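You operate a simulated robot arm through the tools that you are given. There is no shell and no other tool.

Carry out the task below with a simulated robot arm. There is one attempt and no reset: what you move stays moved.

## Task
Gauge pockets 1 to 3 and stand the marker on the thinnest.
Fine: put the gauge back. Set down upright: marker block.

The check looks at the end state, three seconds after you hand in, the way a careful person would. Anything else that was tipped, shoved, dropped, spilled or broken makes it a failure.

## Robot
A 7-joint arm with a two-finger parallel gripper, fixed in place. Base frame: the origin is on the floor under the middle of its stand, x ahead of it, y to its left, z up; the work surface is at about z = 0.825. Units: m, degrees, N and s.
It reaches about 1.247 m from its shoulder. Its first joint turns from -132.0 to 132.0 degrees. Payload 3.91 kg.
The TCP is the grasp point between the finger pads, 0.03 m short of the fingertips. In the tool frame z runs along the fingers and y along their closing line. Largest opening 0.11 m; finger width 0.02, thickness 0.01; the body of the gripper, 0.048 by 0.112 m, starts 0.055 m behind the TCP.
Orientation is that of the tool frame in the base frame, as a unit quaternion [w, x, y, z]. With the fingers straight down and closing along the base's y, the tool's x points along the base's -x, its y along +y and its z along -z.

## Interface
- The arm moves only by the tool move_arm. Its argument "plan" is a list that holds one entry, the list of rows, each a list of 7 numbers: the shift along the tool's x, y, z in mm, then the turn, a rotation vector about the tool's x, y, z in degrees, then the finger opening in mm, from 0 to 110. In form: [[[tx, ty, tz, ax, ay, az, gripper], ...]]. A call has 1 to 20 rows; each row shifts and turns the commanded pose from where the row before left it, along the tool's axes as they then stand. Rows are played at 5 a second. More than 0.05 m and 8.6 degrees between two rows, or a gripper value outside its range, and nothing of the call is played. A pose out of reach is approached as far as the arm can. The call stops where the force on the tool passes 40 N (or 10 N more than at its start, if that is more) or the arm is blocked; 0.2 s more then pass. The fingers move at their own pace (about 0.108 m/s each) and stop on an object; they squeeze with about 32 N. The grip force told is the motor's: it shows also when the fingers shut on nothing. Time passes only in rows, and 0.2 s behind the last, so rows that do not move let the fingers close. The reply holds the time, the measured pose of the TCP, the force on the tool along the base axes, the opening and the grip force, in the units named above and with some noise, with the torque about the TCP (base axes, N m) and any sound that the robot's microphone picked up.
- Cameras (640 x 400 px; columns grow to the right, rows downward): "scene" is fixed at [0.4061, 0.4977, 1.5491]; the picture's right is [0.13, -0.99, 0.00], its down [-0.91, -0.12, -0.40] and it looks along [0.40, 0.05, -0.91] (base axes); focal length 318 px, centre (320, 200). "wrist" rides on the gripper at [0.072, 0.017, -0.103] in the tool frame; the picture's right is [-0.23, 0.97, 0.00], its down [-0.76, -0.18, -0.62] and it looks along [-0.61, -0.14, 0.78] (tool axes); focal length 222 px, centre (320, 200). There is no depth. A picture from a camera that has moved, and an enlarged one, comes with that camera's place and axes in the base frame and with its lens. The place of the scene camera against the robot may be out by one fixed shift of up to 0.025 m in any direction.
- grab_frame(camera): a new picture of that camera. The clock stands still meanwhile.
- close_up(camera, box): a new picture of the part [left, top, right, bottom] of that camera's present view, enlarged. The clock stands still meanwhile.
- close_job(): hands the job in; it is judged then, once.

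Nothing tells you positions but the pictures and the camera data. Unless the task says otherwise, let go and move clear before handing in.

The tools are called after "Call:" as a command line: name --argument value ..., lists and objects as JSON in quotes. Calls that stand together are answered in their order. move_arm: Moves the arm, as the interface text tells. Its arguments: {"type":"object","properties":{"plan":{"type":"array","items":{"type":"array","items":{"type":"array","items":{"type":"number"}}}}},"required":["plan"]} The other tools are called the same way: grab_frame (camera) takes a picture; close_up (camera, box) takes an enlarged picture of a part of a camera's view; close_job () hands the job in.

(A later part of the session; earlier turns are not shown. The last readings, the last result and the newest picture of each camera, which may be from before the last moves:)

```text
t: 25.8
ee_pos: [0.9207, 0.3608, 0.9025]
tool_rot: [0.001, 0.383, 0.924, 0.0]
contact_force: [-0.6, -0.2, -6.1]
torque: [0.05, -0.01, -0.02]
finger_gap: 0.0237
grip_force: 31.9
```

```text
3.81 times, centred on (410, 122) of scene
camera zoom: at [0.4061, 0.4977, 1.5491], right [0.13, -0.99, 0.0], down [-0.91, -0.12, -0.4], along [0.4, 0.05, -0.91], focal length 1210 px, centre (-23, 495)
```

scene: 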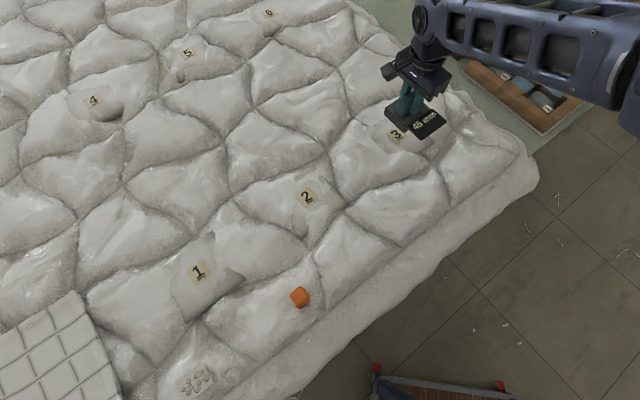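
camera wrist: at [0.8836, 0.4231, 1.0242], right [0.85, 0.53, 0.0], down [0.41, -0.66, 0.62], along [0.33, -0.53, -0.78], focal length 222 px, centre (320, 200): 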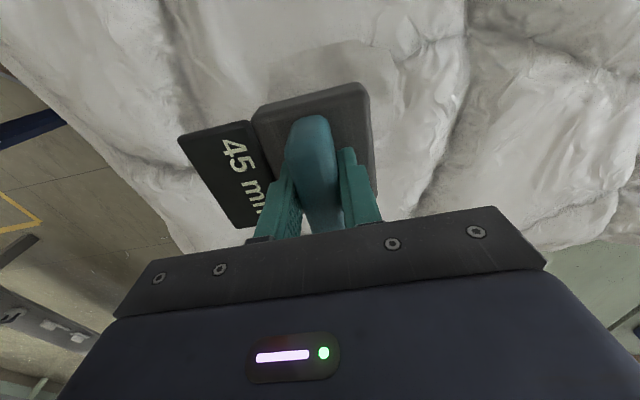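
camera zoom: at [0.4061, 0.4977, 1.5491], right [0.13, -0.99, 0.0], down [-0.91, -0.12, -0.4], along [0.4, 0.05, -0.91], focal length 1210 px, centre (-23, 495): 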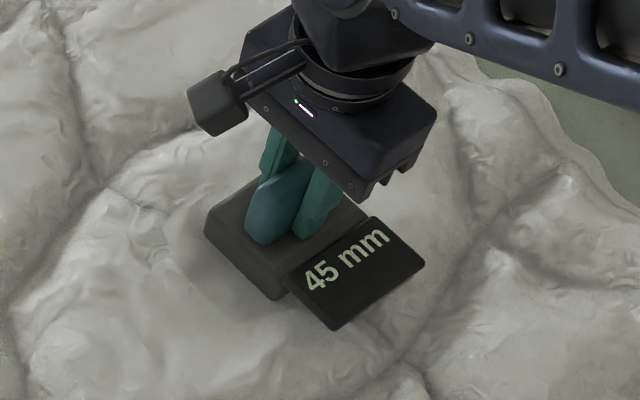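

Call:
move_arm --plan '[[[0, 0, 3, 0, 0, 0, 0], [0, 0, 3, 0, 0, 0, 0], [0, 0, 3, 0, 0, 0, 0], [0, 0, 0, 0, 0, 0, 0]]]'

Call:
close_up --camera "scene" --box '[340, 70, 480, 175]'

```text
t: 26.8
ee_pos: [0.921, 0.361, 0.8946]
tool_rot: [0.0, 0.382, 0.924, 0.0]
contact_force: [0.3, 0.3, -5.3]
torque: [0.04, 0.01, -0.02]
finger_gap: 0.0239
grip_force: 32.0
```

```text
3.81 times, centred on (410, 122) of scene
camera zoom: at [0.4061, 0.4977, 1.5491], right [0.13, -0.99, 0.0], down [-0.91, -0.12, -0.4], along [0.4, 0.05, -0.91], focal length 1210 px, centre (-23, 495)
```

zoom: 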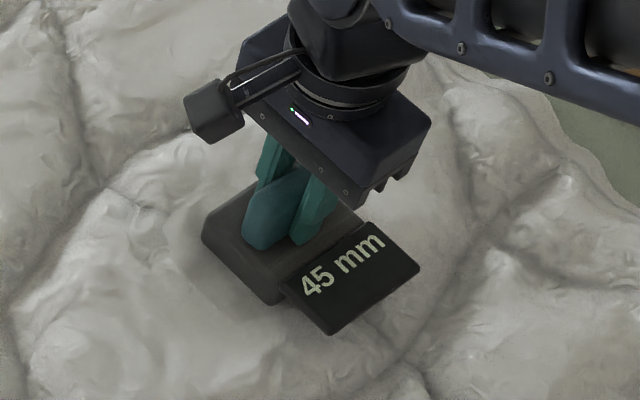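

Call:
move_arm --plan '[[[0, 0, 2, 0, 0, 0, 0], [0, 0, 2, 0, 0, 0, 0], [0, 0, 0, 0, 0, 0, 0]]]'

Call:
move_arm --plan '[[[0, 0, 2, 0, 0, 0, 0], [0, 0, 2, 0, 0, 0, 0], [0, 0, 0, 0, 0, 0, 0]]]'

Call:
close_up --camera "scene" --box '[340, 70, 480, 175]'

```text
t: 27.6
ee_pos: [0.9222, 0.3606, 0.8897]
tool_rot: [0.0, 0.383, 0.924, -0.001]
contact_force: [0.0, -0.1, -5.8]
torque: [0.02, 0.0, 0.02]
finger_gap: 0.0239
grip_force: 31.7
```

```text
t: 28.4
ee_pos: [0.9213, 0.3603, 0.8862]
tool_rot: [0.0, 0.383, 0.924, 0.001]
contact_force: [-0.5, 0.9, -3.3]
torque: [0.03, 0.06, -0.06]
finger_gap: 0.0238
grip_force: 32.4
```

```text
3.81 times, centred on (410, 122) of scene
camera zoom: at [0.4061, 0.4977, 1.5491], right [0.13, -0.99, 0.0], down [-0.91, -0.12, -0.4], along [0.4, 0.05, -0.91], focal length 1210 px, centre (-23, 495)
```

zoom: 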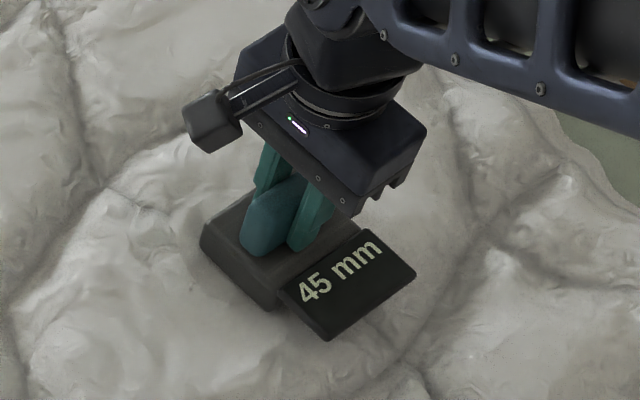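

Contact begins at about z 0.885, the same level as home, and the reading hasn't changed yet. I'll settle it a little more.

Call:
move_arm --plan '[[[0, 0, 1, 0, 0, 0, 0], [0, 0, 0, 0, 0, 0, 0], [0, 0, 0, 0, 0, 0, 0]]]'

Call:
close_up --camera "scene" --box '[340, 70, 480, 175]'

Call:
close_up --camera "wrist" --box '[160, 60, 400, 240]'

```text
t: 29.2
ee_pos: [0.9212, 0.3596, 0.8848]
tool_rot: [0.0, 0.382, 0.924, 0.0]
contact_force: [2.4, -0.2, -1.0]
torque: [-0.03, 0.02, 0.08]
finger_gap: 0.0239
grip_force: 31.5
```

```text
3.81 times, centred on (410, 122) of scene
camera zoom: at [0.4061, 0.4977, 1.5491], right [0.13, -0.99, 0.0], down [-0.91, -0.12, -0.4], along [0.4, 0.05, -0.91], focal length 1210 px, centre (-23, 495)
```

zoom: 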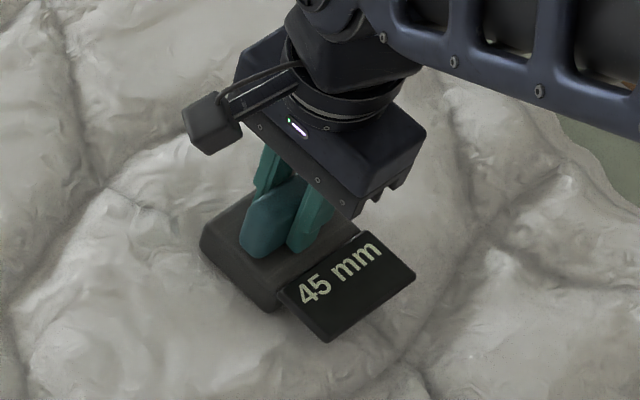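

```text
2.22 times, centred on (280, 150) of wrist
camera zoom: at [0.8834, 0.4225, 0.9891], right [0.85, 0.53, 0.0], down [0.41, -0.66, 0.62], along [0.33, -0.53, -0.78], focal length 494 px, centre (409, 311)
```

zoom: 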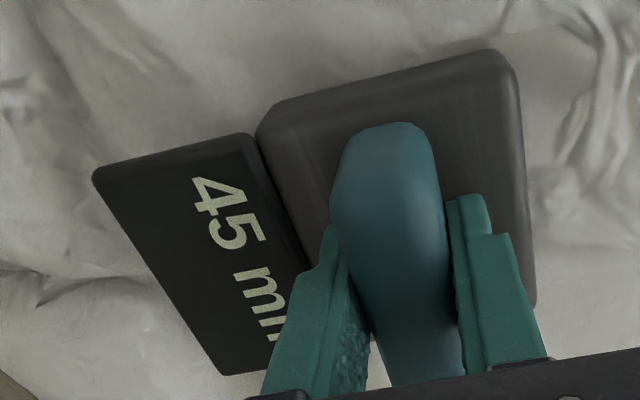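

The gauge is standing on pocket 3 but still shows 45. It went from blank to a reading when I first squeezed the handle, so the squeeze may trigger the measurement. I'll ease the fingers open a little here, look, and squeeze again.

Call:
move_arm --plan '[[[0, 0, 0, 0, 0, 0, 34], [0, 0, 0, 0, 0, 0, 34], [0, 0, 0, 0, 0, 0, 34], [0, 0, 0, 0, 0, 0, 34]]]'

Call:
close_up --camera "scene" --box '[340, 70, 480, 175]'

Call:
close_up --camera "wrist" --box '[160, 60, 400, 240]'

```text
t: 30.2
ee_pos: [0.9213, 0.3591, 0.8844]
tool_rot: [0.0, 0.382, 0.924, 0.0]
contact_force: [-1.4, 0.4, 0.2]
torque: [0.01, 0.02, -0.01]
finger_gap: 0.0341
grip_force: 0.2
```

```text
3.81 times, centred on (410, 122) of scene
camera zoom: at [0.4061, 0.4977, 1.5491], right [0.13, -0.99, 0.0], down [-0.91, -0.12, -0.4], along [0.4, 0.05, -0.91], focal length 1210 px, centre (-23, 495)
```

zoom: 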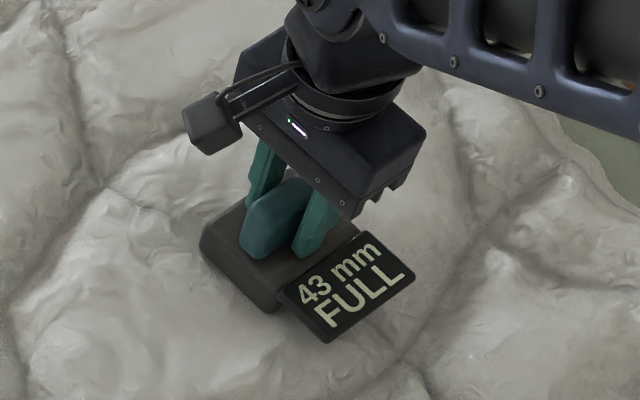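

```text
2.22 times, centred on (280, 150) of wrist
camera zoom: at [0.8833, 0.4226, 0.9891], right [0.85, 0.53, 0.0], down [0.41, -0.66, 0.62], along [0.33, -0.53, -0.78], focal length 494 px, centre (409, 311)
```

zoom: 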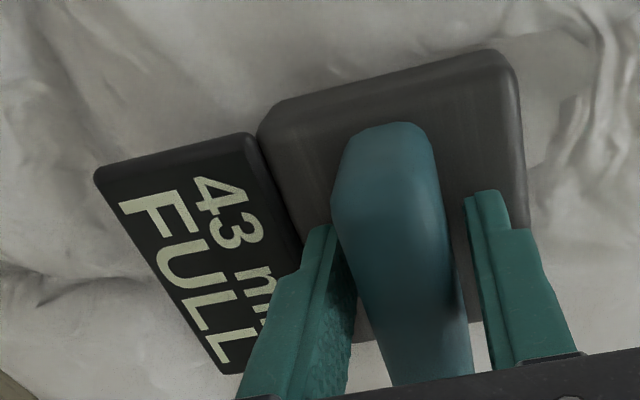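

The display now reads "43 mm FULL" with the gauge standing by itself on pocket 3. I'll wait a moment to see whether the reading settles or changes.

Call:
move_arm --plan '[[[0, 0, 0, 0, 0, 0, 34], [0, 0, 0, 0, 0, 0, 34], [0, 0, 0, 0, 0, 0, 34], [0, 0, 0, 0, 0, 0, 34], [0, 0, 0, 0, 0, 0, 34], [0, 0, 0, 0, 0, 0, 34], [0, 0, 0, 0, 0, 0, 34], [0, 0, 0, 0, 0, 0, 34]]]'

Call:
close_up --camera "scene" --box '[340, 70, 480, 175]'

```text
t: 32.0
ee_pos: [0.9201, 0.3577, 0.8849]
tool_rot: [0.0, 0.382, 0.924, 0.0]
contact_force: [-0.8, -0.9, 0.5]
torque: [-0.02, -0.02, -0.04]
finger_gap: 0.034
grip_force: 0.2
```

```text
3.81 times, centred on (410, 122) of scene
camera zoom: at [0.4061, 0.4977, 1.5491], right [0.13, -0.99, 0.0], down [-0.91, -0.12, -0.4], along [0.4, 0.05, -0.91], focal length 1210 px, centre (-23, 495)
```

zoom: 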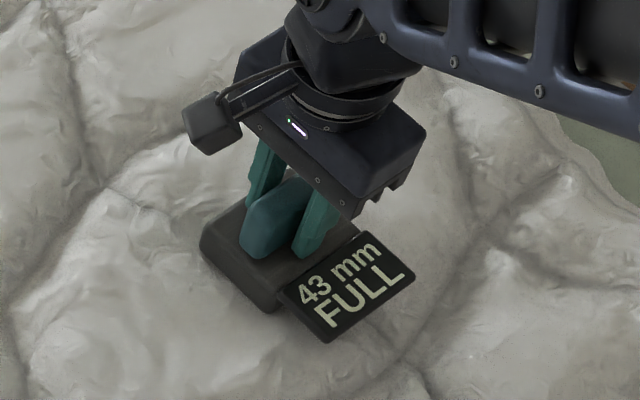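

Pocket 3 gives a steady 43 mm FULL. I'll grip again, confirm the display, and lift.

Call:
move_arm --plan '[[[0, 0, 0.5, 0, 0, 0, 20], [0, 0, 0, 0, 0, 0, 10], [0, 0, 0, 0, 0, 0, 0], [0, 0, 0, 0, 0, 0, 0]]]'

Call:
close_up --camera "scene" --box '[340, 70, 480, 175]'

Call:
move_arm --plan '[[[0, 0, -3, 0, 0, 0, 0], [0, 0, -5, 0, 0, 0, 0], [0, 0, -7, 0, 0, 0, 0], [0, 0, 0, 0, 0, 0, 0]]]'

Call:
close_up --camera "scene" --box '[340, 70, 480, 175]'

Call:
close_up --camera "wrist" --box '[160, 60, 400, 240]'

```text
t: 33.0
ee_pos: [0.9208, 0.3594, 0.8838]
tool_rot: [0.0, 0.383, 0.924, 0.001]
contact_force: [1.8, 2.3, 1.7]
torque: [0.03, 0.01, 0.04]
finger_gap: 0.0239
grip_force: 32.3
```

```text
3.81 times, centred on (410, 122) of scene
camera zoom: at [0.4061, 0.4977, 1.5491], right [0.13, -0.99, 0.0], down [-0.91, -0.12, -0.4], along [0.4, 0.05, -0.91], focal length 1210 px, centre (-23, 495)
```

zoom: 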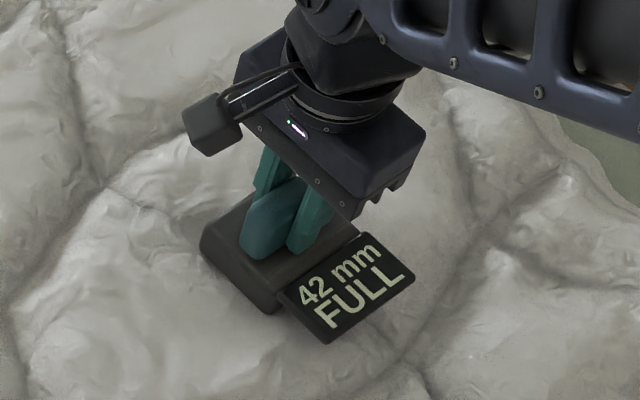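

```text
t: 34.0
ee_pos: [0.9204, 0.3603, 0.8978]
tool_rot: [0.0, 0.383, 0.924, 0.0]
contact_force: [0.7, 0.1, -6.4]
torque: [0.04, 0.0, 0.02]
finger_gap: 0.024
grip_force: 32.0
```

```text
3.81 times, centred on (410, 122) of scene
camera zoom: at [0.4061, 0.4977, 1.5491], right [0.13, -0.99, 0.0], down [-0.91, -0.12, -0.4], along [0.4, 0.05, -0.91], focal length 1210 px, centre (-23, 495)
```

zoom: 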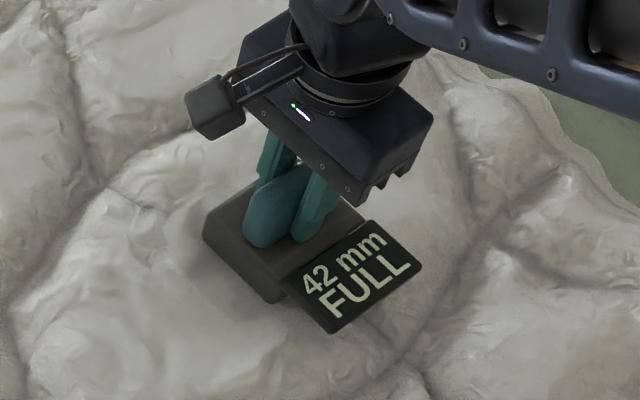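

```text
2.22 times, centred on (280, 150) of wrist
camera zoom: at [0.8824, 0.4232, 1.0026], right [0.85, 0.53, 0.0], down [0.41, -0.66, 0.62], along [0.33, -0.53, -0.78], focal length 494 px, centre (409, 311)
```

zoom: 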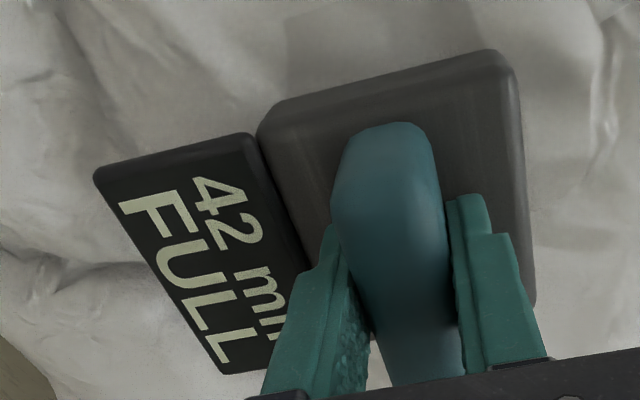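

The reading dipped to 42 mm with a slight push and stayed there after lifting, so load affects it a little. For a fair comparison I'll read every pocket with the gauge released and standing on its own: pocket 3 is 43 mm. Next I carry it to pocket 2.

Call:
move_arm --plan '[[[0, 0, -10, 0, 0, 0, 0], [0, 0, -18, 0, 0, 0, 0], [0, 0, -20, 0, 0, 0, 0], [0, 0, -15, 0, 0, 0, 0], [0, 0, -9, 0, 0, 0, 0], [12, 0, 0, 0, 0, 0, 0], [25, 0, 0, 0, 0, 0, 0], [30, 0, 0, 0, 0, 0, 0], [30, 0, 0, 0, 0, 0, 0], [30, 0, 0, 0, 0, 0, 0], [30, 0, 0, 0, 0, 0, 0], [30, 0, 0, 0, 0, 0, 0], [30, 0, 0, 0, 0, 0, 0], [30, -1, 0, 0, 0, 0, 0], [25, 0, 0, 0, 0, 0, 0], [16, 0, 0, 0, 0, 0, 0], [10, 0, 0, 0, 0, 0, 0], [0, 0, 0, 0, 0, 0, 0]]]'

Call:
grab_frame --camera "scene"

Call:
grab_frame --camera "wrist"

```text
t: 37.8
ee_pos: [0.7082, 0.5701, 0.97]
tool_rot: [-0.001, 0.383, 0.924, 0.001]
contact_force: [0.6, 0.2, -6.0]
torque: [-0.01, 0.02, 0.01]
finger_gap: 0.024
grip_force: 32.0
```

```text
taken
```

scene: 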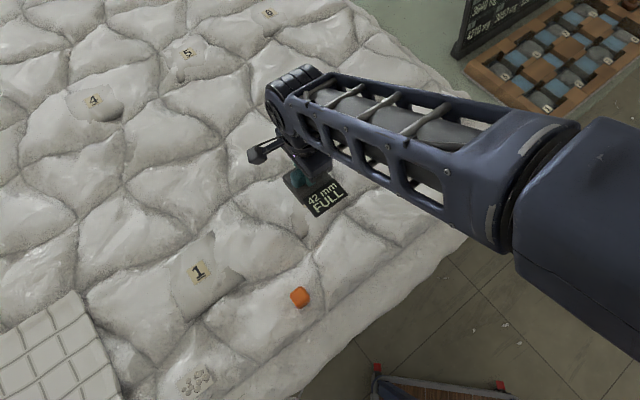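

```text
taken
camera wrist: at [0.6697, 0.6328, 1.0745], right [0.85, 0.53, 0.0], down [0.41, -0.66, 0.62], along [0.33, -0.53, -0.78], focal length 222 px, centre (320, 200)
```

wrist: 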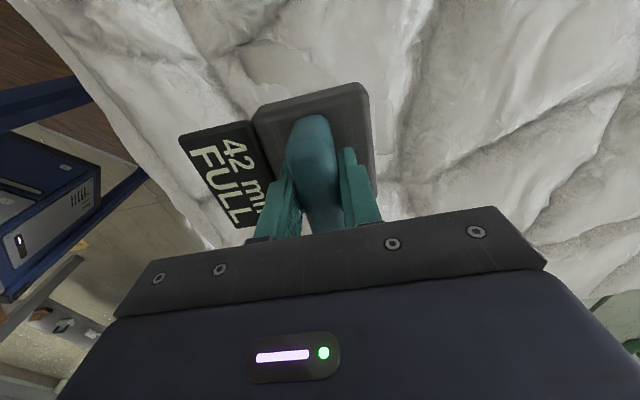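

Over pocket 2 now. I'll lower as before, with small steps near contact.

Call:
move_arm --plan '[[[0, 0, 10, 0, 0, 0, 0], [0, 0, 15, 0, 0, 0, 0], [0, 0, 15, 0, 0, 0, 0], [0, 0, 10, 0, 0, 0, 0], [0, 0, 5, 0, 0, 0, 0], [0, 0, 5, 0, 0, 0, 0], [0, 0, 5, 0, 0, 0, 0], [0, 0, 3, 0, 0, 0, 0], [0, 0, 3, 0, 0, 0, 0], [0, 0, 3, 0, 0, 0, 0], [0, 0, 0, 0, 0, 0, 0]]]'

Call:
close_up --camera "scene" --box '[240, 135, 380, 240]'

```text
t: 40.2
ee_pos: [0.7092, 0.5692, 0.8971]
tool_rot: [0.0, 0.383, 0.924, -0.001]
contact_force: [0.0, -0.2, -6.3]
torque: [0.05, 0.02, -0.02]
finger_gap: 0.0239
grip_force: 31.7
```

```text
3.81 times, centred on (310, 188) of scene
camera zoom: at [0.4061, 0.4977, 1.5491], right [0.13, -0.99, 0.0], down [-0.91, -0.12, -0.4], along [0.4, 0.05, -0.91], focal length 1210 px, centre (358, 248)
```

zoom: 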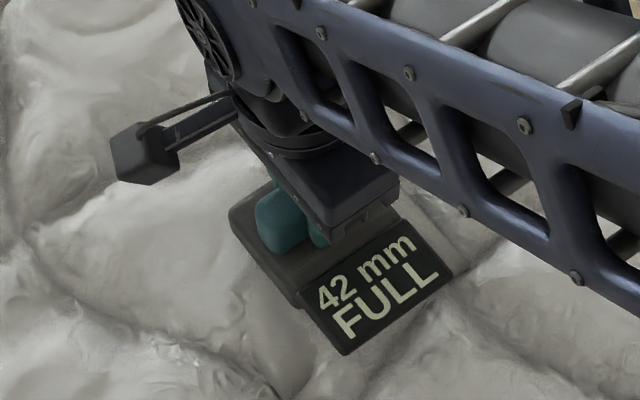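

Call:
move_arm --plan '[[[0, 0, 2, 0, 0, 0, 0], [0, 0, 2, 0, 0, 0, 0], [0, 0, 2, 0, 0, 0, 0], [0, 0, 2, 0, 0, 0, 0], [0, 0, 0, 0, 0, 0, 0]]]'

Call:
move_arm --plan '[[[0, 0, 2, 0, 0, 0, 0], [0, 0, 0, 0, 0, 0, 0]]]'

Call:
close_up --camera "scene" --box '[240, 135, 380, 240]'

```text
t: 41.4
ee_pos: [0.7108, 0.5703, 0.8883]
tool_rot: [0.0, 0.383, 0.924, 0.0]
contact_force: [0.0, 0.3, -5.0]
torque: [0.06, 0.02, 0.01]
finger_gap: 0.0237
grip_force: 32.1
```

```text
t: 42.0
ee_pos: [0.7115, 0.5704, 0.8881]
tool_rot: [0.0, 0.383, 0.924, 0.0]
contact_force: [-0.2, -0.2, -6.4]
torque: [0.05, 0.0, -0.04]
finger_gap: 0.0241
grip_force: 31.9
```

```text
3.81 times, centred on (310, 188) of scene
camera zoom: at [0.4061, 0.4977, 1.5491], right [0.13, -0.99, 0.0], down [-0.91, -0.12, -0.4], along [0.4, 0.05, -0.91], focal length 1210 px, centre (358, 248)
```

zoom: 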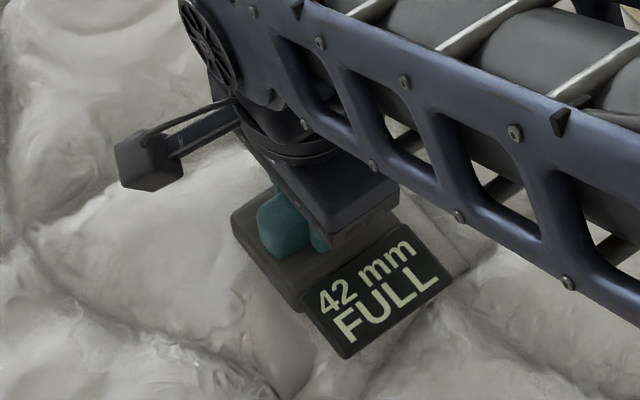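

Call:
move_arm --plan '[[[0, 0, 1.5, 0, 0, 0, 0], [0, 0, 0, 0, 0, 0, 0]]]'

Call:
move_arm --plan '[[[0, 0, 1.5, 0, 0, 0, 0], [0, 0, 0, 0, 0, 0, 0]]]'

```text
t: 42.6
ee_pos: [0.7104, 0.5698, 0.8846]
tool_rot: [0.0, 0.382, 0.924, 0.001]
contact_force: [-0.3, 1.0, -5.5]
torque: [0.0, -0.01, 0.04]
finger_gap: 0.0238
grip_force: 32.3
```

```text
t: 43.2
ee_pos: [0.7086, 0.5704, 0.8845]
tool_rot: [0.0, 0.382, 0.924, -0.001]
contact_force: [0.6, 0.2, -4.8]
torque: [-0.01, 0.01, 0.03]
finger_gap: 0.0241
grip_force: 32.3
```

Call:
move_arm --plan '[[[0, 0, 1, 0, 0, 0, 0], [0, 0, 0, 0, 0, 0, 0]]]'

Call:
move_arm --plan '[[[0, 0, 1, 0, 0, 0, 0], [0, 0, 0, 0, 0, 0, 0]]]'

Call:
close_up --camera "scene" --box '[240, 135, 380, 240]'

```text
t: 43.8
ee_pos: [0.7097, 0.569, 0.8833]
tool_rot: [0.0, 0.383, 0.924, -0.001]
contact_force: [0.6, 0.3, -4.2]
torque: [-0.01, -0.01, 0.02]
finger_gap: 0.024
grip_force: 32.4
```

```text
t: 44.4
ee_pos: [0.7088, 0.5699, 0.8819]
tool_rot: [0.0, 0.382, 0.924, -0.001]
contact_force: [1.9, -1.0, -4.2]
torque: [-0.06, 0.01, 0.03]
finger_gap: 0.0239
grip_force: 32.6
```

```text
3.81 times, centred on (310, 188) of scene
camera zoom: at [0.4061, 0.4977, 1.5491], right [0.13, -0.99, 0.0], down [-0.91, -0.12, -0.4], along [0.4, 0.05, -0.91], focal length 1210 px, centre (358, 248)
```

zoom: 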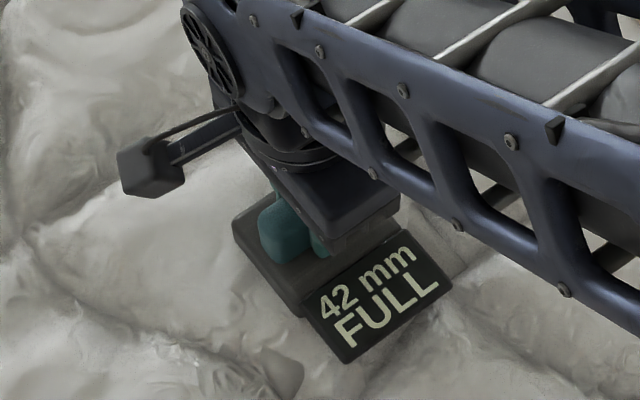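

Contact here is softer: the support force builds slowly with depth. I'll go on down gently until the surface carries most of the weight.

Call:
move_arm --plan '[[[0, 0, 1.5, 0, 0, 0, 0], [0, 0, 0, 0, 0, 0, 0]]]'

Call:
move_arm --plan '[[[0, 0, 1.5, 0, 0, 0, 0], [0, 0, 0, 0, 0, 0, 0]]]'

Call:
close_up --camera "scene" --box '[240, 135, 380, 240]'

```text
t: 45.0
ee_pos: [0.7086, 0.5701, 0.8802]
tool_rot: [0.0, 0.382, 0.924, 0.001]
contact_force: [0.9, -0.3, -2.5]
torque: [-0.08, -0.02, 0.02]
finger_gap: 0.0238
grip_force: 31.8
```

```text
t: 45.6
ee_pos: [0.7112, 0.5692, 0.879]
tool_rot: [0.0, 0.382, 0.924, 0.0]
contact_force: [-0.5, -1.3, -3.9]
torque: [-0.15, 0.1, -0.01]
finger_gap: 0.0238
grip_force: 31.6
```

```text
3.81 times, centred on (310, 188) of scene
camera zoom: at [0.4061, 0.4977, 1.5491], right [0.13, -0.99, 0.0], down [-0.91, -0.12, -0.4], along [0.4, 0.05, -0.91], focal length 1210 px, centre (358, 248)
```

zoom: 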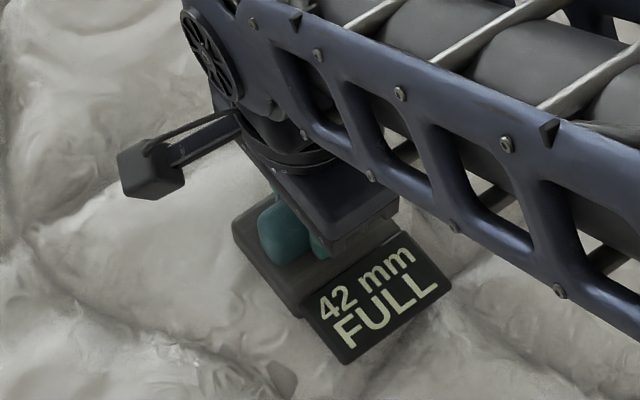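

Call:
move_arm --plan '[[[0, 0, 1.5, 0, 0, 0, 0], [0, 0, 0, 0, 0, 0, 0], [0, 0, 0, 0, 0, 0, 0]]]'

Call:
move_arm --plan '[[[0, 0, 1.5, 0, 0, 0, 0], [0, 0, 0, 0, 0, 0, 0], [0, 0, 0, 0, 0, 0, 0]]]'

Call:
close_up --camera "wrist" --box '[160, 60, 400, 240]'

Call:
close_up --camera "scene" --box '[240, 135, 380, 240]'

```text
t: 46.4
ee_pos: [0.7105, 0.5686, 0.8787]
tool_rot: [0.001, 0.383, 0.924, 0.0]
contact_force: [-1.7, 2.1, -2.6]
torque: [0.0, 0.12, -0.02]
finger_gap: 0.0241
grip_force: 32.5
```

```text
t: 47.2
ee_pos: [0.7089, 0.5694, 0.8749]
tool_rot: [0.0, 0.383, 0.924, 0.0]
contact_force: [1.6, -0.5, -1.9]
torque: [-0.08, -0.03, 0.0]
finger_gap: 0.0237
grip_force: 31.6
```

```text
2.22 times, centred on (280, 150) of wrist
camera zoom: at [0.6714, 0.6326, 0.9802], right [0.85, 0.53, 0.0], down [0.41, -0.66, 0.62], along [0.33, -0.53, -0.78], focal length 494 px, centre (409, 311)
```

zoom: 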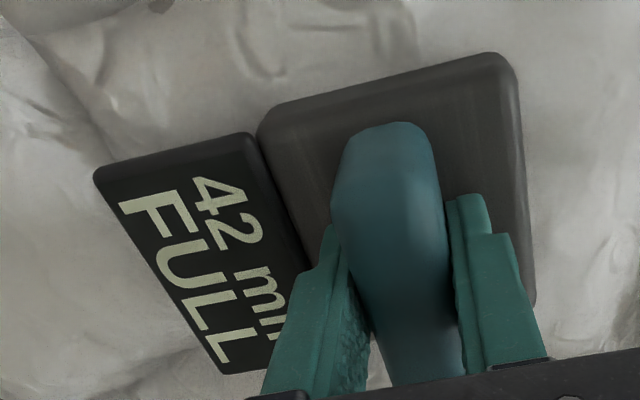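

```text
3.81 times, centred on (310, 188) of scene
camera zoom: at [0.4061, 0.4977, 1.5491], right [0.13, -0.99, 0.0], down [-0.91, -0.12, -0.4], along [0.4, 0.05, -0.91], focal length 1210 px, centre (358, 248)
```

zoom: 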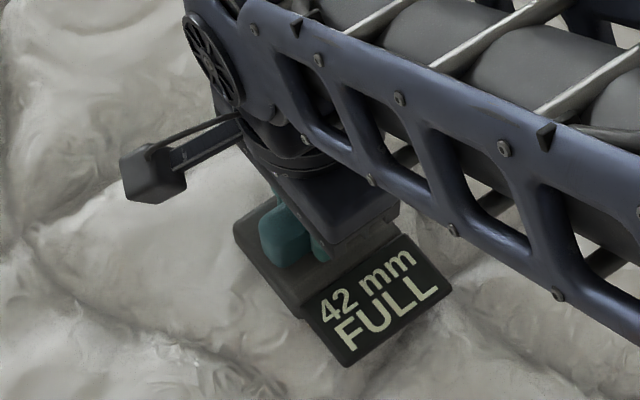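

Most of the weight now rests on pocket 2. I'll release slightly so the gauge stands free, and read it.

Call:
move_arm --plan '[[[0, 0, 0, 0, 0, 0, 28], [0, 0, 0, 0, 0, 0, 34], [0, 0, 0, 0, 0, 0, 34], [0, 0, 0, 0, 0, 0, 34], [0, 0, 0, 0, 0, 0, 34]]]'

Call:
close_up --camera "wrist" --box '[160, 60, 400, 240]'

Call:
close_up --camera "scene" --box '[240, 135, 380, 240]'

```text
t: 48.4
ee_pos: [0.7097, 0.57, 0.8747]
tool_rot: [0.001, 0.382, 0.924, 0.001]
contact_force: [0.1, 0.0, 0.7]
torque: [0.02, 0.01, -0.03]
finger_gap: 0.0341
grip_force: 0.0
```

```text
2.22 times, centred on (280, 150) of wrist
camera zoom: at [0.6712, 0.6327, 0.9803], right [0.85, 0.53, 0.0], down [0.41, -0.66, 0.62], along [0.33, -0.53, -0.78], focal length 494 px, centre (409, 311)
```

zoom: 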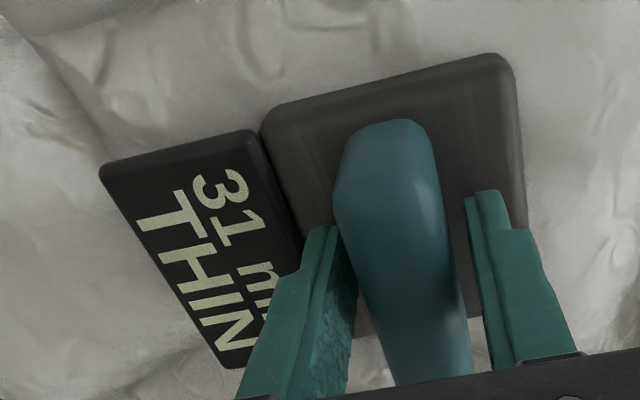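

```text
3.81 times, centred on (310, 188) of scene
camera zoom: at [0.4061, 0.4977, 1.5491], right [0.13, -0.99, 0.0], down [-0.91, -0.12, -0.4], along [0.4, 0.05, -0.91], focal length 1210 px, centre (358, 248)
```

zoom: 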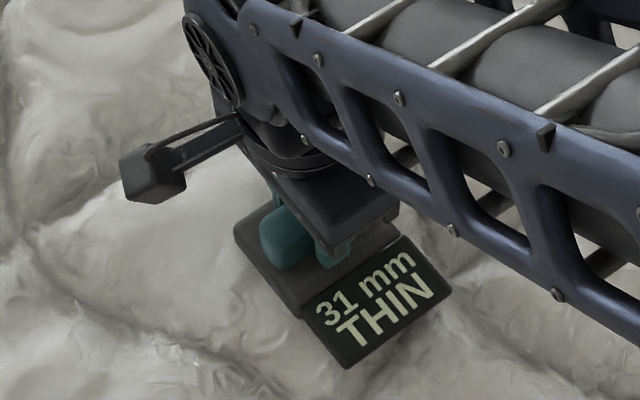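

Pocket 2 reads 31 mm THIN. Pocket 1 still has to be measured before deciding, so I'll grip again, lift and carry on to it.

Call:
move_arm --plan '[[[0, 0, 0.5, 0, 0, 0, 22], [0, 0, 0, 0, 0, 0, 10], [0, 0, 0, 0, 0, 0, 0], [0, 0, 0, 0, 0, 0, 0], [0, 0, -3, 0, 0, 0, 0], [0, 0, -6, 0, 0, 0, 0], [0, 0, -10, 0, 0, 0, 0], [0, 0, 0, 0, 0, 0, 0]]]'

Call:
close_up --camera "wrist" --box '[160, 60, 400, 240]'

Call:
close_up --camera "scene" --box '[240, 135, 380, 240]'

```text
t: 50.2
ee_pos: [0.7101, 0.5706, 0.8956]
tool_rot: [0.0, 0.383, 0.924, 0.001]
contact_force: [-0.2, 0.1, -5.8]
torque: [0.03, 0.02, 0.05]
finger_gap: 0.024
grip_force: 32.0
```

```text
2.22 times, centred on (280, 150) of wrist
camera zoom: at [0.6715, 0.6331, 0.9996], right [0.85, 0.53, 0.0], down [0.41, -0.66, 0.62], along [0.33, -0.53, -0.78], focal length 494 px, centre (409, 311)
```

zoom: 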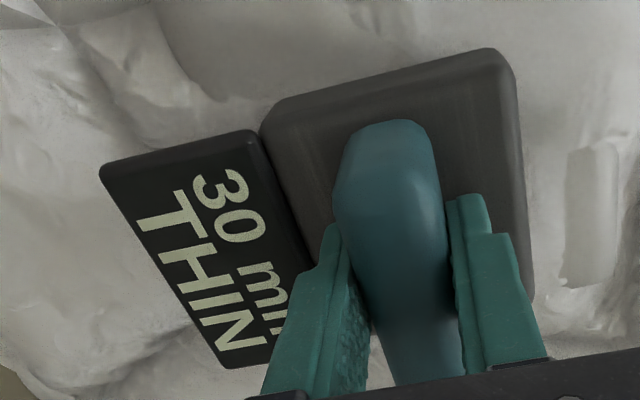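

```text
3.81 times, centred on (310, 188) of scene
camera zoom: at [0.4061, 0.4977, 1.5491], right [0.13, -0.99, 0.0], down [-0.91, -0.12, -0.4], along [0.4, 0.05, -0.91], focal length 1210 px, centre (358, 248)
```

zoom: 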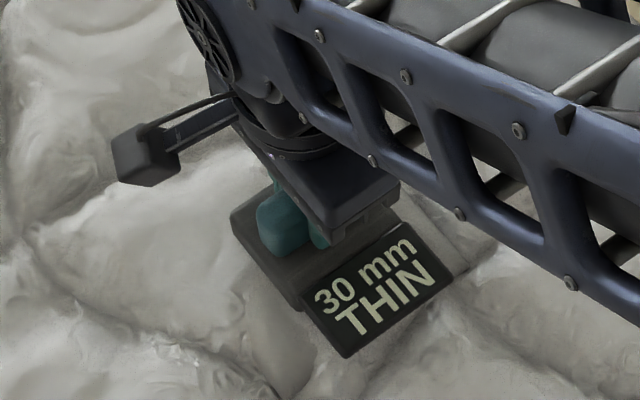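

The gauge came up well (it shows 30 mm after the slight push). On to pocket 1, passing over with clearance.

Call:
move_arm --plan '[[[0, 0, -10, 0, 0, 0, 0], [0, 0, -18, 0, 0, 0, 0], [0, 0, -22, 0, 0, 0, 0], [0, 0, -17, 0, 0, 0, 0], [0, 0, -9, 0, 0, 0, 0], [12, 0, 0, 0, 0, 0, 0], [25, 0, 0, 0, 0, 0, 0], [30, 0, 0, 0, 0, 0, 0], [30, 0, 0, 0, 0, 0, 0], [30, 0, 0, 0, 0, 0, 0], [30, 0, 0, 0, 0, 0, 0], [30, 0, 0, 0, 0, 0, 0], [30, 0, 0, 0, 0, 0, 0], [30, 1, 0, 0, 0, 0, 0], [25, 0, 0, 0, 0, 0, 0], [16, 0, 0, 0, 0, 0, 0], [9, 0, 0, 0, 0, 0, 0], [0, 0, 0, 0, 0, 0, 0]]]'

Call:
grab_frame --camera "scene"

Call:
grab_frame --camera "wrist"

```text
t: 54.0
ee_pos: [0.4986, 0.7812, 0.9708]
tool_rot: [0.0, 0.382, 0.924, -0.001]
contact_force: [-0.4, -0.5, -6.0]
torque: [0.01, -0.01, -0.01]
finger_gap: 0.0239
grip_force: 31.7
```

```text
taken
```

scene: 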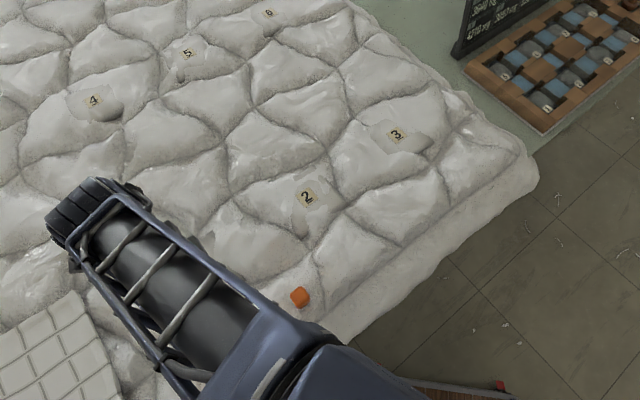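

```text
taken
camera wrist: at [0.4614, 0.8439, 1.0751], right [0.85, 0.53, 0.0], down [0.41, -0.66, 0.62], along [0.33, -0.53, -0.78], focal length 222 px, centre (320, 200)
```

wrist: 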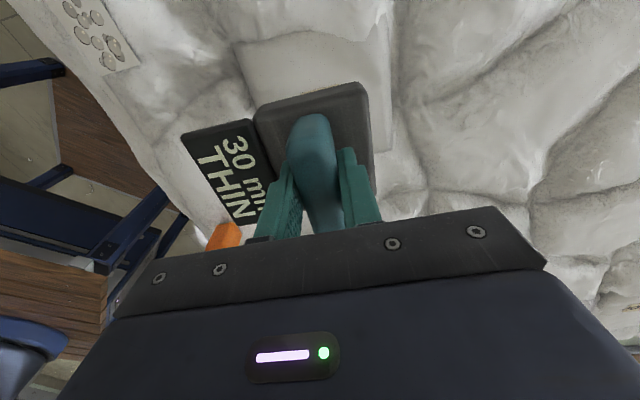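

Over pocket 1 now. The marker sits well clear of the display. I'll lower as before and use the wrist camera to read.

Call:
move_arm --plan '[[[0, 0, 10, 0, 0, 0, 0], [0, 0, 15, 0, 0, 0, 0], [0, 0, 15, 0, 0, 0, 0], [0, 0, 10, 0, 0, 0, 0], [0, 0, 5, 0, 0, 0, 0], [0, 0, 5, 0, 0, 0, 0], [0, 0, 5, 0, 0, 0, 0], [0, 0, 3, 0, 0, 0, 0], [0, 0, 3, 0, 0, 0, 0], [0, 0, 3, 0, 0, 0, 0], [0, 0, 0, 0, 0, 0, 0]]]'

Call:
grab_frame --camera "wrist"

Call:
grab_frame --camera "scene"

```text
t: 56.4
ee_pos: [0.5002, 0.7812, 0.896]
tool_rot: [0.0, 0.382, 0.924, 0.0]
contact_force: [0.5, 0.7, -5.9]
torque: [0.0, 0.03, -0.01]
finger_gap: 0.0239
grip_force: 32.1
```

```text
taken
camera wrist: at [0.4623, 0.8437, 1.0008], right [0.85, 0.53, 0.0], down [0.41, -0.66, 0.62], along [0.33, -0.53, -0.78], focal length 222 px, centre (320, 200)
```

wrist: 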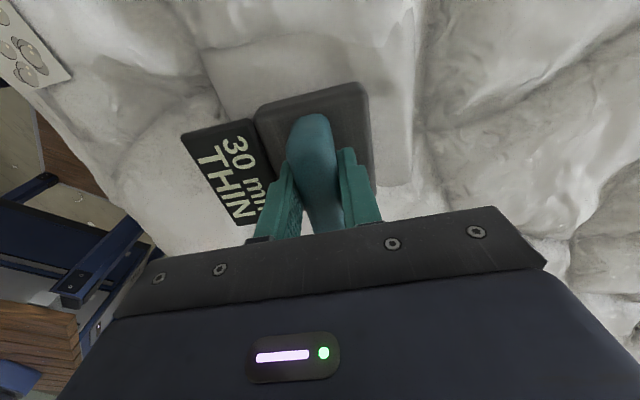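

```text
taken
```

scene: 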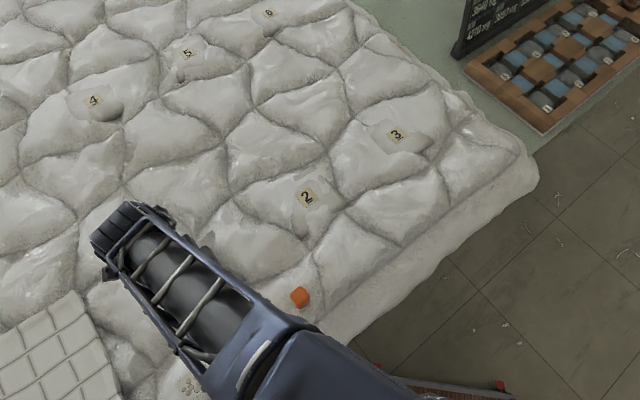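

Call:
move_arm --plan '[[[0, 0, 2, 0, 0, 0, 0], [0, 0, 2, 0, 0, 0, 0], [0, 0, 2, 0, 0, 0, 0], [0, 0, 2, 0, 0, 0, 0], [0, 0, 0, 0, 0, 0, 0]]]'

Call:
move_arm --plan '[[[0, 0, 2, 0, 0, 0, 0], [0, 0, 0, 0, 0, 0, 0]]]'

Call:
move_arm --plan '[[[0, 0, 1.5, 0, 0, 0, 0], [0, 0, 0, 0, 0, 0, 0]]]'

```text
t: 57.6
ee_pos: [0.4998, 0.7801, 0.8889]
tool_rot: [0.0, 0.383, 0.924, 0.0]
contact_force: [1.3, -1.0, -4.7]
torque: [-0.03, 0.03, -0.02]
finger_gap: 0.0242
grip_force: 32.1
```

```text
t: 58.2
ee_pos: [0.5004, 0.7809, 0.887]
tool_rot: [-0.001, 0.383, 0.924, 0.0]
contact_force: [0.6, 1.4, -3.0]
torque: [0.0, 0.02, 0.03]
finger_gap: 0.0238
grip_force: 31.9
```

```text
t: 58.8
ee_pos: [0.5002, 0.7802, 0.8848]
tool_rot: [0.0, 0.383, 0.924, 0.0]
contact_force: [0.6, -1.8, -1.7]
torque: [-0.17, 0.09, 0.02]
finger_gap: 0.0239
grip_force: 31.9
```

The weight is mostly on pocket 1. One more millimetre, then I'll release slightly and read.

Call:
move_arm --plan '[[[0, 0, 1, 0, 0, 0, 0], [0, 0, 0, 0, 0, 0, 0], [0, 0, 0, 0, 0, 0, 28], [0, 0, 0, 0, 0, 0, 34], [0, 0, 0, 0, 0, 0, 34], [0, 0, 0, 0, 0, 0, 34], [0, 0, 0, 0, 0, 0, 34]]]'

Call:
close_up --camera "wrist" --box '[160, 60, 400, 240]'

```text
t: 60.4
ee_pos: [0.4983, 0.7807, 0.8843]
tool_rot: [-0.001, 0.383, 0.924, -0.001]
contact_force: [0.0, 0.3, 0.0]
torque: [-0.01, -0.01, 0.01]
finger_gap: 0.0338
grip_force: 0.0
```

```text
2.22 times, centred on (280, 150) of wrist
camera zoom: at [0.4617, 0.8437, 0.9882], right [0.85, 0.53, 0.0], down [0.41, -0.66, 0.62], along [0.33, -0.53, -0.78], focal length 494 px, centre (409, 311)
```

zoom: 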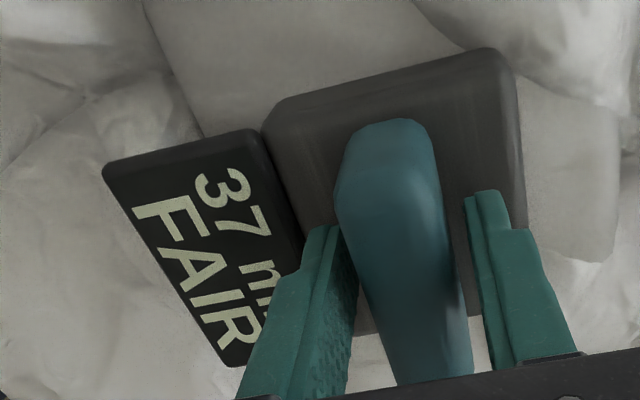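

Pocket 1 reads 37 mm FAIR. That makes pocket 1 37, pocket 2 31 and pocket 3 43, so pocket 2 is the thinnest. I'll grip the gauge again and take it back home.

Call:
move_arm --plan '[[[0, 0, 0, 0, 0, 0, 22], [0, 0, 0, 0, 0, 0, 10], [0, 0, 0, 0, 0, 0, 0], [0, 0, 0, 0, 0, 0, 0], [0, 0, -3, 0, 0, 0, 0], [0, 0, -6, 0, 0, 0, 0], [0, 0, -10, 0, 0, 0, 0], [0, 0, -15, 0, 0, 0, 0], [0, 0, -20, 0, 0, 0, 0], [0, 0, -20, 0, 0, 0, 0], [0, 0, -12.5, 0, 0, 0, 0], [0, 0, 0, 0, 0, 0, 0]]]'

Call:
grab_frame --camera "wrist"

```text
t: 63.0
ee_pos: [0.5024, 0.7828, 0.9726]
tool_rot: [0.0, 0.383, 0.924, 0.0]
contact_force: [1.0, -0.4, -6.5]
torque: [0.03, -0.02, -0.03]
finger_gap: 0.0241
grip_force: 32.1
```

```text
taken
camera wrist: at [0.4636, 0.8448, 1.0773], right [0.85, 0.53, 0.0], down [0.41, -0.66, 0.62], along [0.33, -0.53, -0.78], focal length 222 px, centre (320, 200)
```

wrist: 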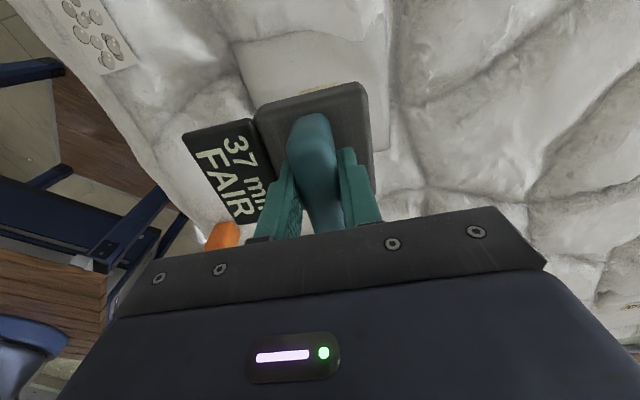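

Call:
move_arm --plan '[[[-15, -2.6, 0, 0, 0, 0, 0], [-25, -4.3, 0, 0, 0, 0, 0], [-40, -6.9, 0, 0, 0, 0, 0], [-40, -6.9, 0, 0, 0, 0, 0], [-40, -6.9, 0, 0, 0, 0, 0], [-40, -6.9, 0, 0, 0, 0, 0], [-40, -6.9, 0, 0, 0, 0, 0], [-40, -6.9, 0, 0, 0, 0, 0], [-40, -6.9, 0, 0, 0, 0, 0], [-40, -6.9, 0, 0, 0, 0, 0], [-40, -6.9, 0, 0, 0, 0, 0], [-40, -6.9, 0, 0, 0, 0, 0], [-40, -6.9, 0, 0, 0, 0, 0], [-40, -6.9, 0, 0, 0, 0, 0]]]'

Call:
move_arm --plan '[[[-40, -6.9, 0, 0, 0, 0, 0], [-40, -6.9, 0, 0, 0, 0, 0], [-40, -6.9, 0, 0, 0, 0, 0], [-40, -6.9, 0, 0, 0, 0, 0], [-40, -6.9, 0, 0, 0, 0, 0], [-25, -4.3, 0, 0, 0, 0, 0], [-15, -2.6, 0, 0, 0, 0, 0], [-9.9, -1.8, 0, 0, 0, 0, 0], [0, 0, 0, 0, 0, 0, 0], [0, 0, 0, 0, 0, 0, 0]]]'

Call:
grab_frame --camera "wrist"

Call:
grab_frame --camera "scene"

```text
t: 66.0
ee_pos: [0.8052, 0.3482, 0.9669]
tool_rot: [0.0, 0.382, 0.924, 0.0]
contact_force: [-0.2, 2.1, -5.7]
torque: [-0.01, -0.01, 0.03]
finger_gap: 0.0238
grip_force: 32.5
```

```text
t: 68.2
ee_pos: [0.9483, 0.1428, 0.9697]
tool_rot: [0.0, 0.383, 0.924, -0.001]
contact_force: [0.4, -0.2, -5.7]
torque: [0.05, -0.03, 0.02]
finger_gap: 0.024
grip_force: 32.1
```

```text
taken
camera wrist: at [0.911, 0.2048, 1.0743], right [0.85, 0.53, 0.0], down [0.41, -0.66, 0.62], along [0.33, -0.53, -0.78], focal length 222 px, centre (320, 200)
```

wrist: 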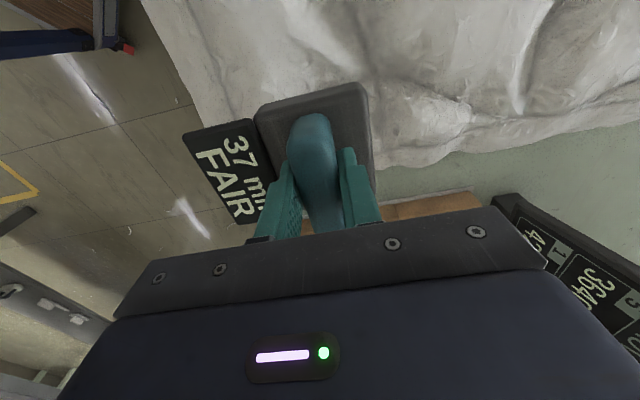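

```text
taken
```

scene: 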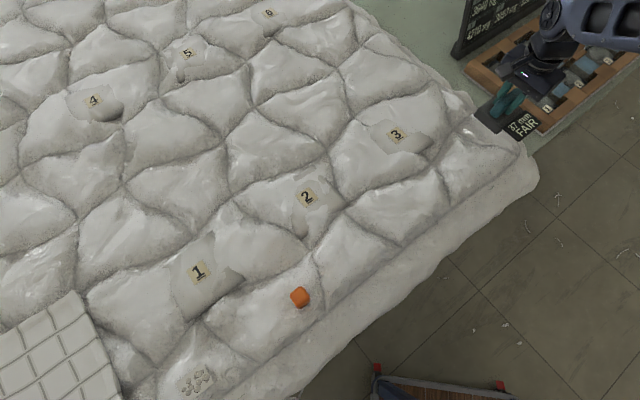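

I'm back over the home spot; the view matches the earlier one. I'll lower gently with force checks near the surface.

Call:
move_arm --plan '[[[0, 0, 10, 0, 0, 0, 0], [0, 0, 15, 0, 0, 0, 0], [0, 0, 15, 0, 0, 0, 0], [0, 0, 10, 0, 0, 0, 0], [0, 0, 8, 0, 0, 0, 0], [0, 0, 5, 0, 0, 0, 0], [0, 0, 5, 0, 0, 0, 0], [0, 0, 5, 0, 0, 0, 0], [0, 0, 3, 0, 0, 0, 0], [0, 0, 0, 0, 0, 0, 0]]]'

Call:
close_up --camera "scene" --box '[460, 90, 540, 150]'

Call:
close_up --camera "wrist" --box '[200, 60, 440, 240]'

```text
t: 70.4
ee_pos: [0.9505, 0.1415, 0.8925]
tool_rot: [0.0, 0.383, 0.924, 0.0]
contact_force: [-0.5, -1.2, -6.6]
torque: [0.08, 0.06, 0.0]
finger_gap: 0.0238
grip_force: 32.0
```

```text
6.67 times, centred on (500, 120) of scene
camera zoom: at [0.4061, 0.4977, 1.5491], right [0.13, -0.99, 0.0], down [-0.91, -0.12, -0.4], along [0.4, 0.05, -0.91], focal length 2118 px, centre (-880, 733)
```

zoom: 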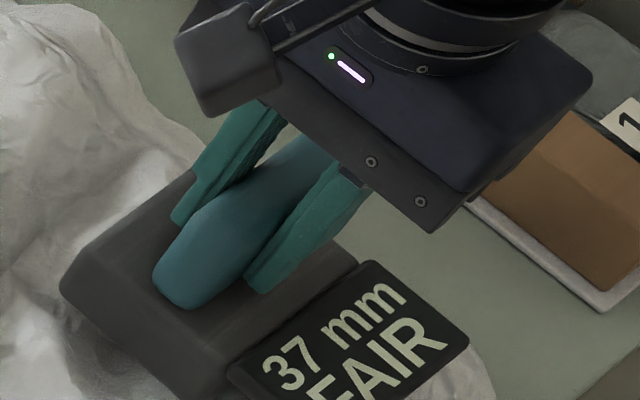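

```text
2.22 times, centred on (320, 150) of wrist
camera zoom: at [0.9129, 0.2052, 0.9981], right [0.85, 0.53, 0.0], down [0.41, -0.66, 0.62], along [0.33, -0.53, -0.78], focal length 494 px, centre (320, 311)
```

zoom: 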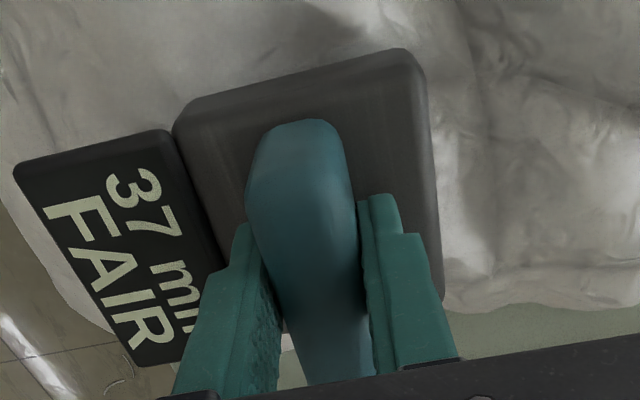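

The gauge hangs perhaps 3 mm lower in the fingers than before, so contact should come slightly sooner. I'll step down carefully.

Call:
move_arm --plan '[[[0, 0, 2, 0, 0, 0, 0], [0, 0, 0, 0, 0, 0, 0]]]'

Call:
move_arm --plan '[[[0, 0, 2, 0, 0, 0, 0], [0, 0, 0, 0, 0, 0, 0]]]'

Call:
move_arm --plan '[[[0, 0, 1.5, 0, 0, 0, 0], [0, 0, 0, 0, 0, 0, 0]]]'

```text
t: 71.0
ee_pos: [0.9514, 0.143, 0.8917]
tool_rot: [0.0, 0.383, 0.924, 0.0]
contact_force: [-0.7, -0.2, -4.7]
torque: [-0.11, 0.0, 0.0]
finger_gap: 0.0237
grip_force: 32.0
```

```text
t: 71.6
ee_pos: [0.9513, 0.142, 0.8914]
tool_rot: [0.001, 0.383, 0.924, 0.001]
contact_force: [-4.3, -0.6, 17.4]
torque: [0.16, 0.96, -0.01]
finger_gap: 0.024
grip_force: 31.8
```

```text
t: 72.2
ee_pos: [0.9511, 0.1423, 0.8891]
tool_rot: [0.002, 0.382, 0.924, 0.002]
contact_force: [3.2, 1.9, 27.9]
torque: [-0.52, 0.47, -0.14]
finger_gap: 0.0241
grip_force: 31.8
```

That is pressing harder than needed (28 N). I'll ease back up 2 mm and check before letting go.

Call:
move_arm --plan '[[[0, 0, -1, 0, 0, 0, 0], [0, 0, -1, 0, 0, 0, 0], [0, 0, 0, 0, 0, 0, 0]]]'

Call:
close_up --camera "scene" --box '[460, 90, 540, 150]'

Call:
close_up --camera "wrist" --box '[200, 60, 440, 240]'

```text
t: 73.0
ee_pos: [0.9514, 0.1419, 0.8897]
tool_rot: [-0.002, 0.383, 0.924, -0.002]
contact_force: [3.2, 1.9, 1.2]
torque: [0.0, -0.5, 0.16]
finger_gap: 0.0239
grip_force: 31.9
```

```text
6.67 times, centred on (500, 120) of scene
camera zoom: at [0.4061, 0.4977, 1.5491], right [0.13, -0.99, 0.0], down [-0.91, -0.12, -0.4], along [0.4, 0.05, -0.91], focal length 2118 px, centre (-880, 733)
```

zoom: 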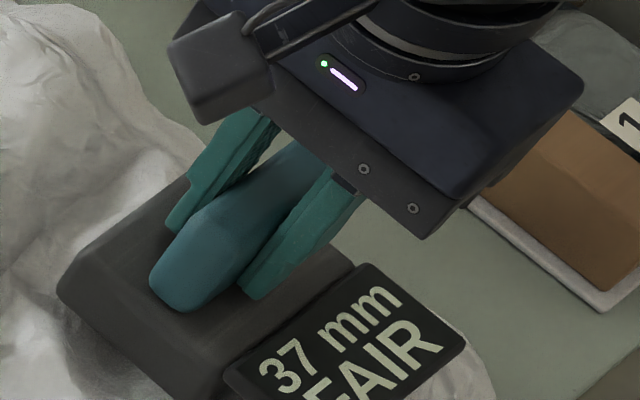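

```text
2.22 times, centred on (320, 150) of wrist
camera zoom: at [0.9133, 0.2055, 0.994], right [0.85, 0.53, 0.0], down [0.41, -0.66, 0.62], along [0.33, -0.53, -0.78], focal length 494 px, centre (320, 311)
```

zoom: 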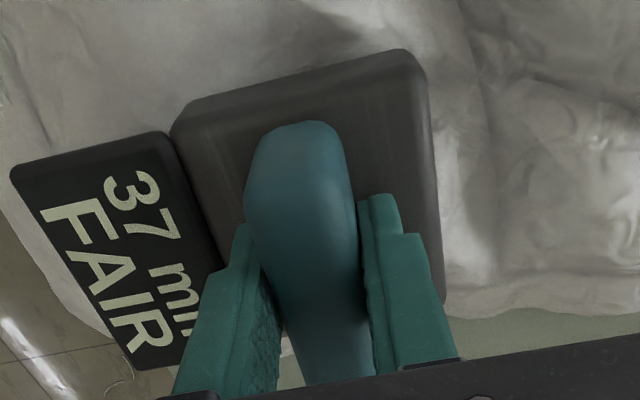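

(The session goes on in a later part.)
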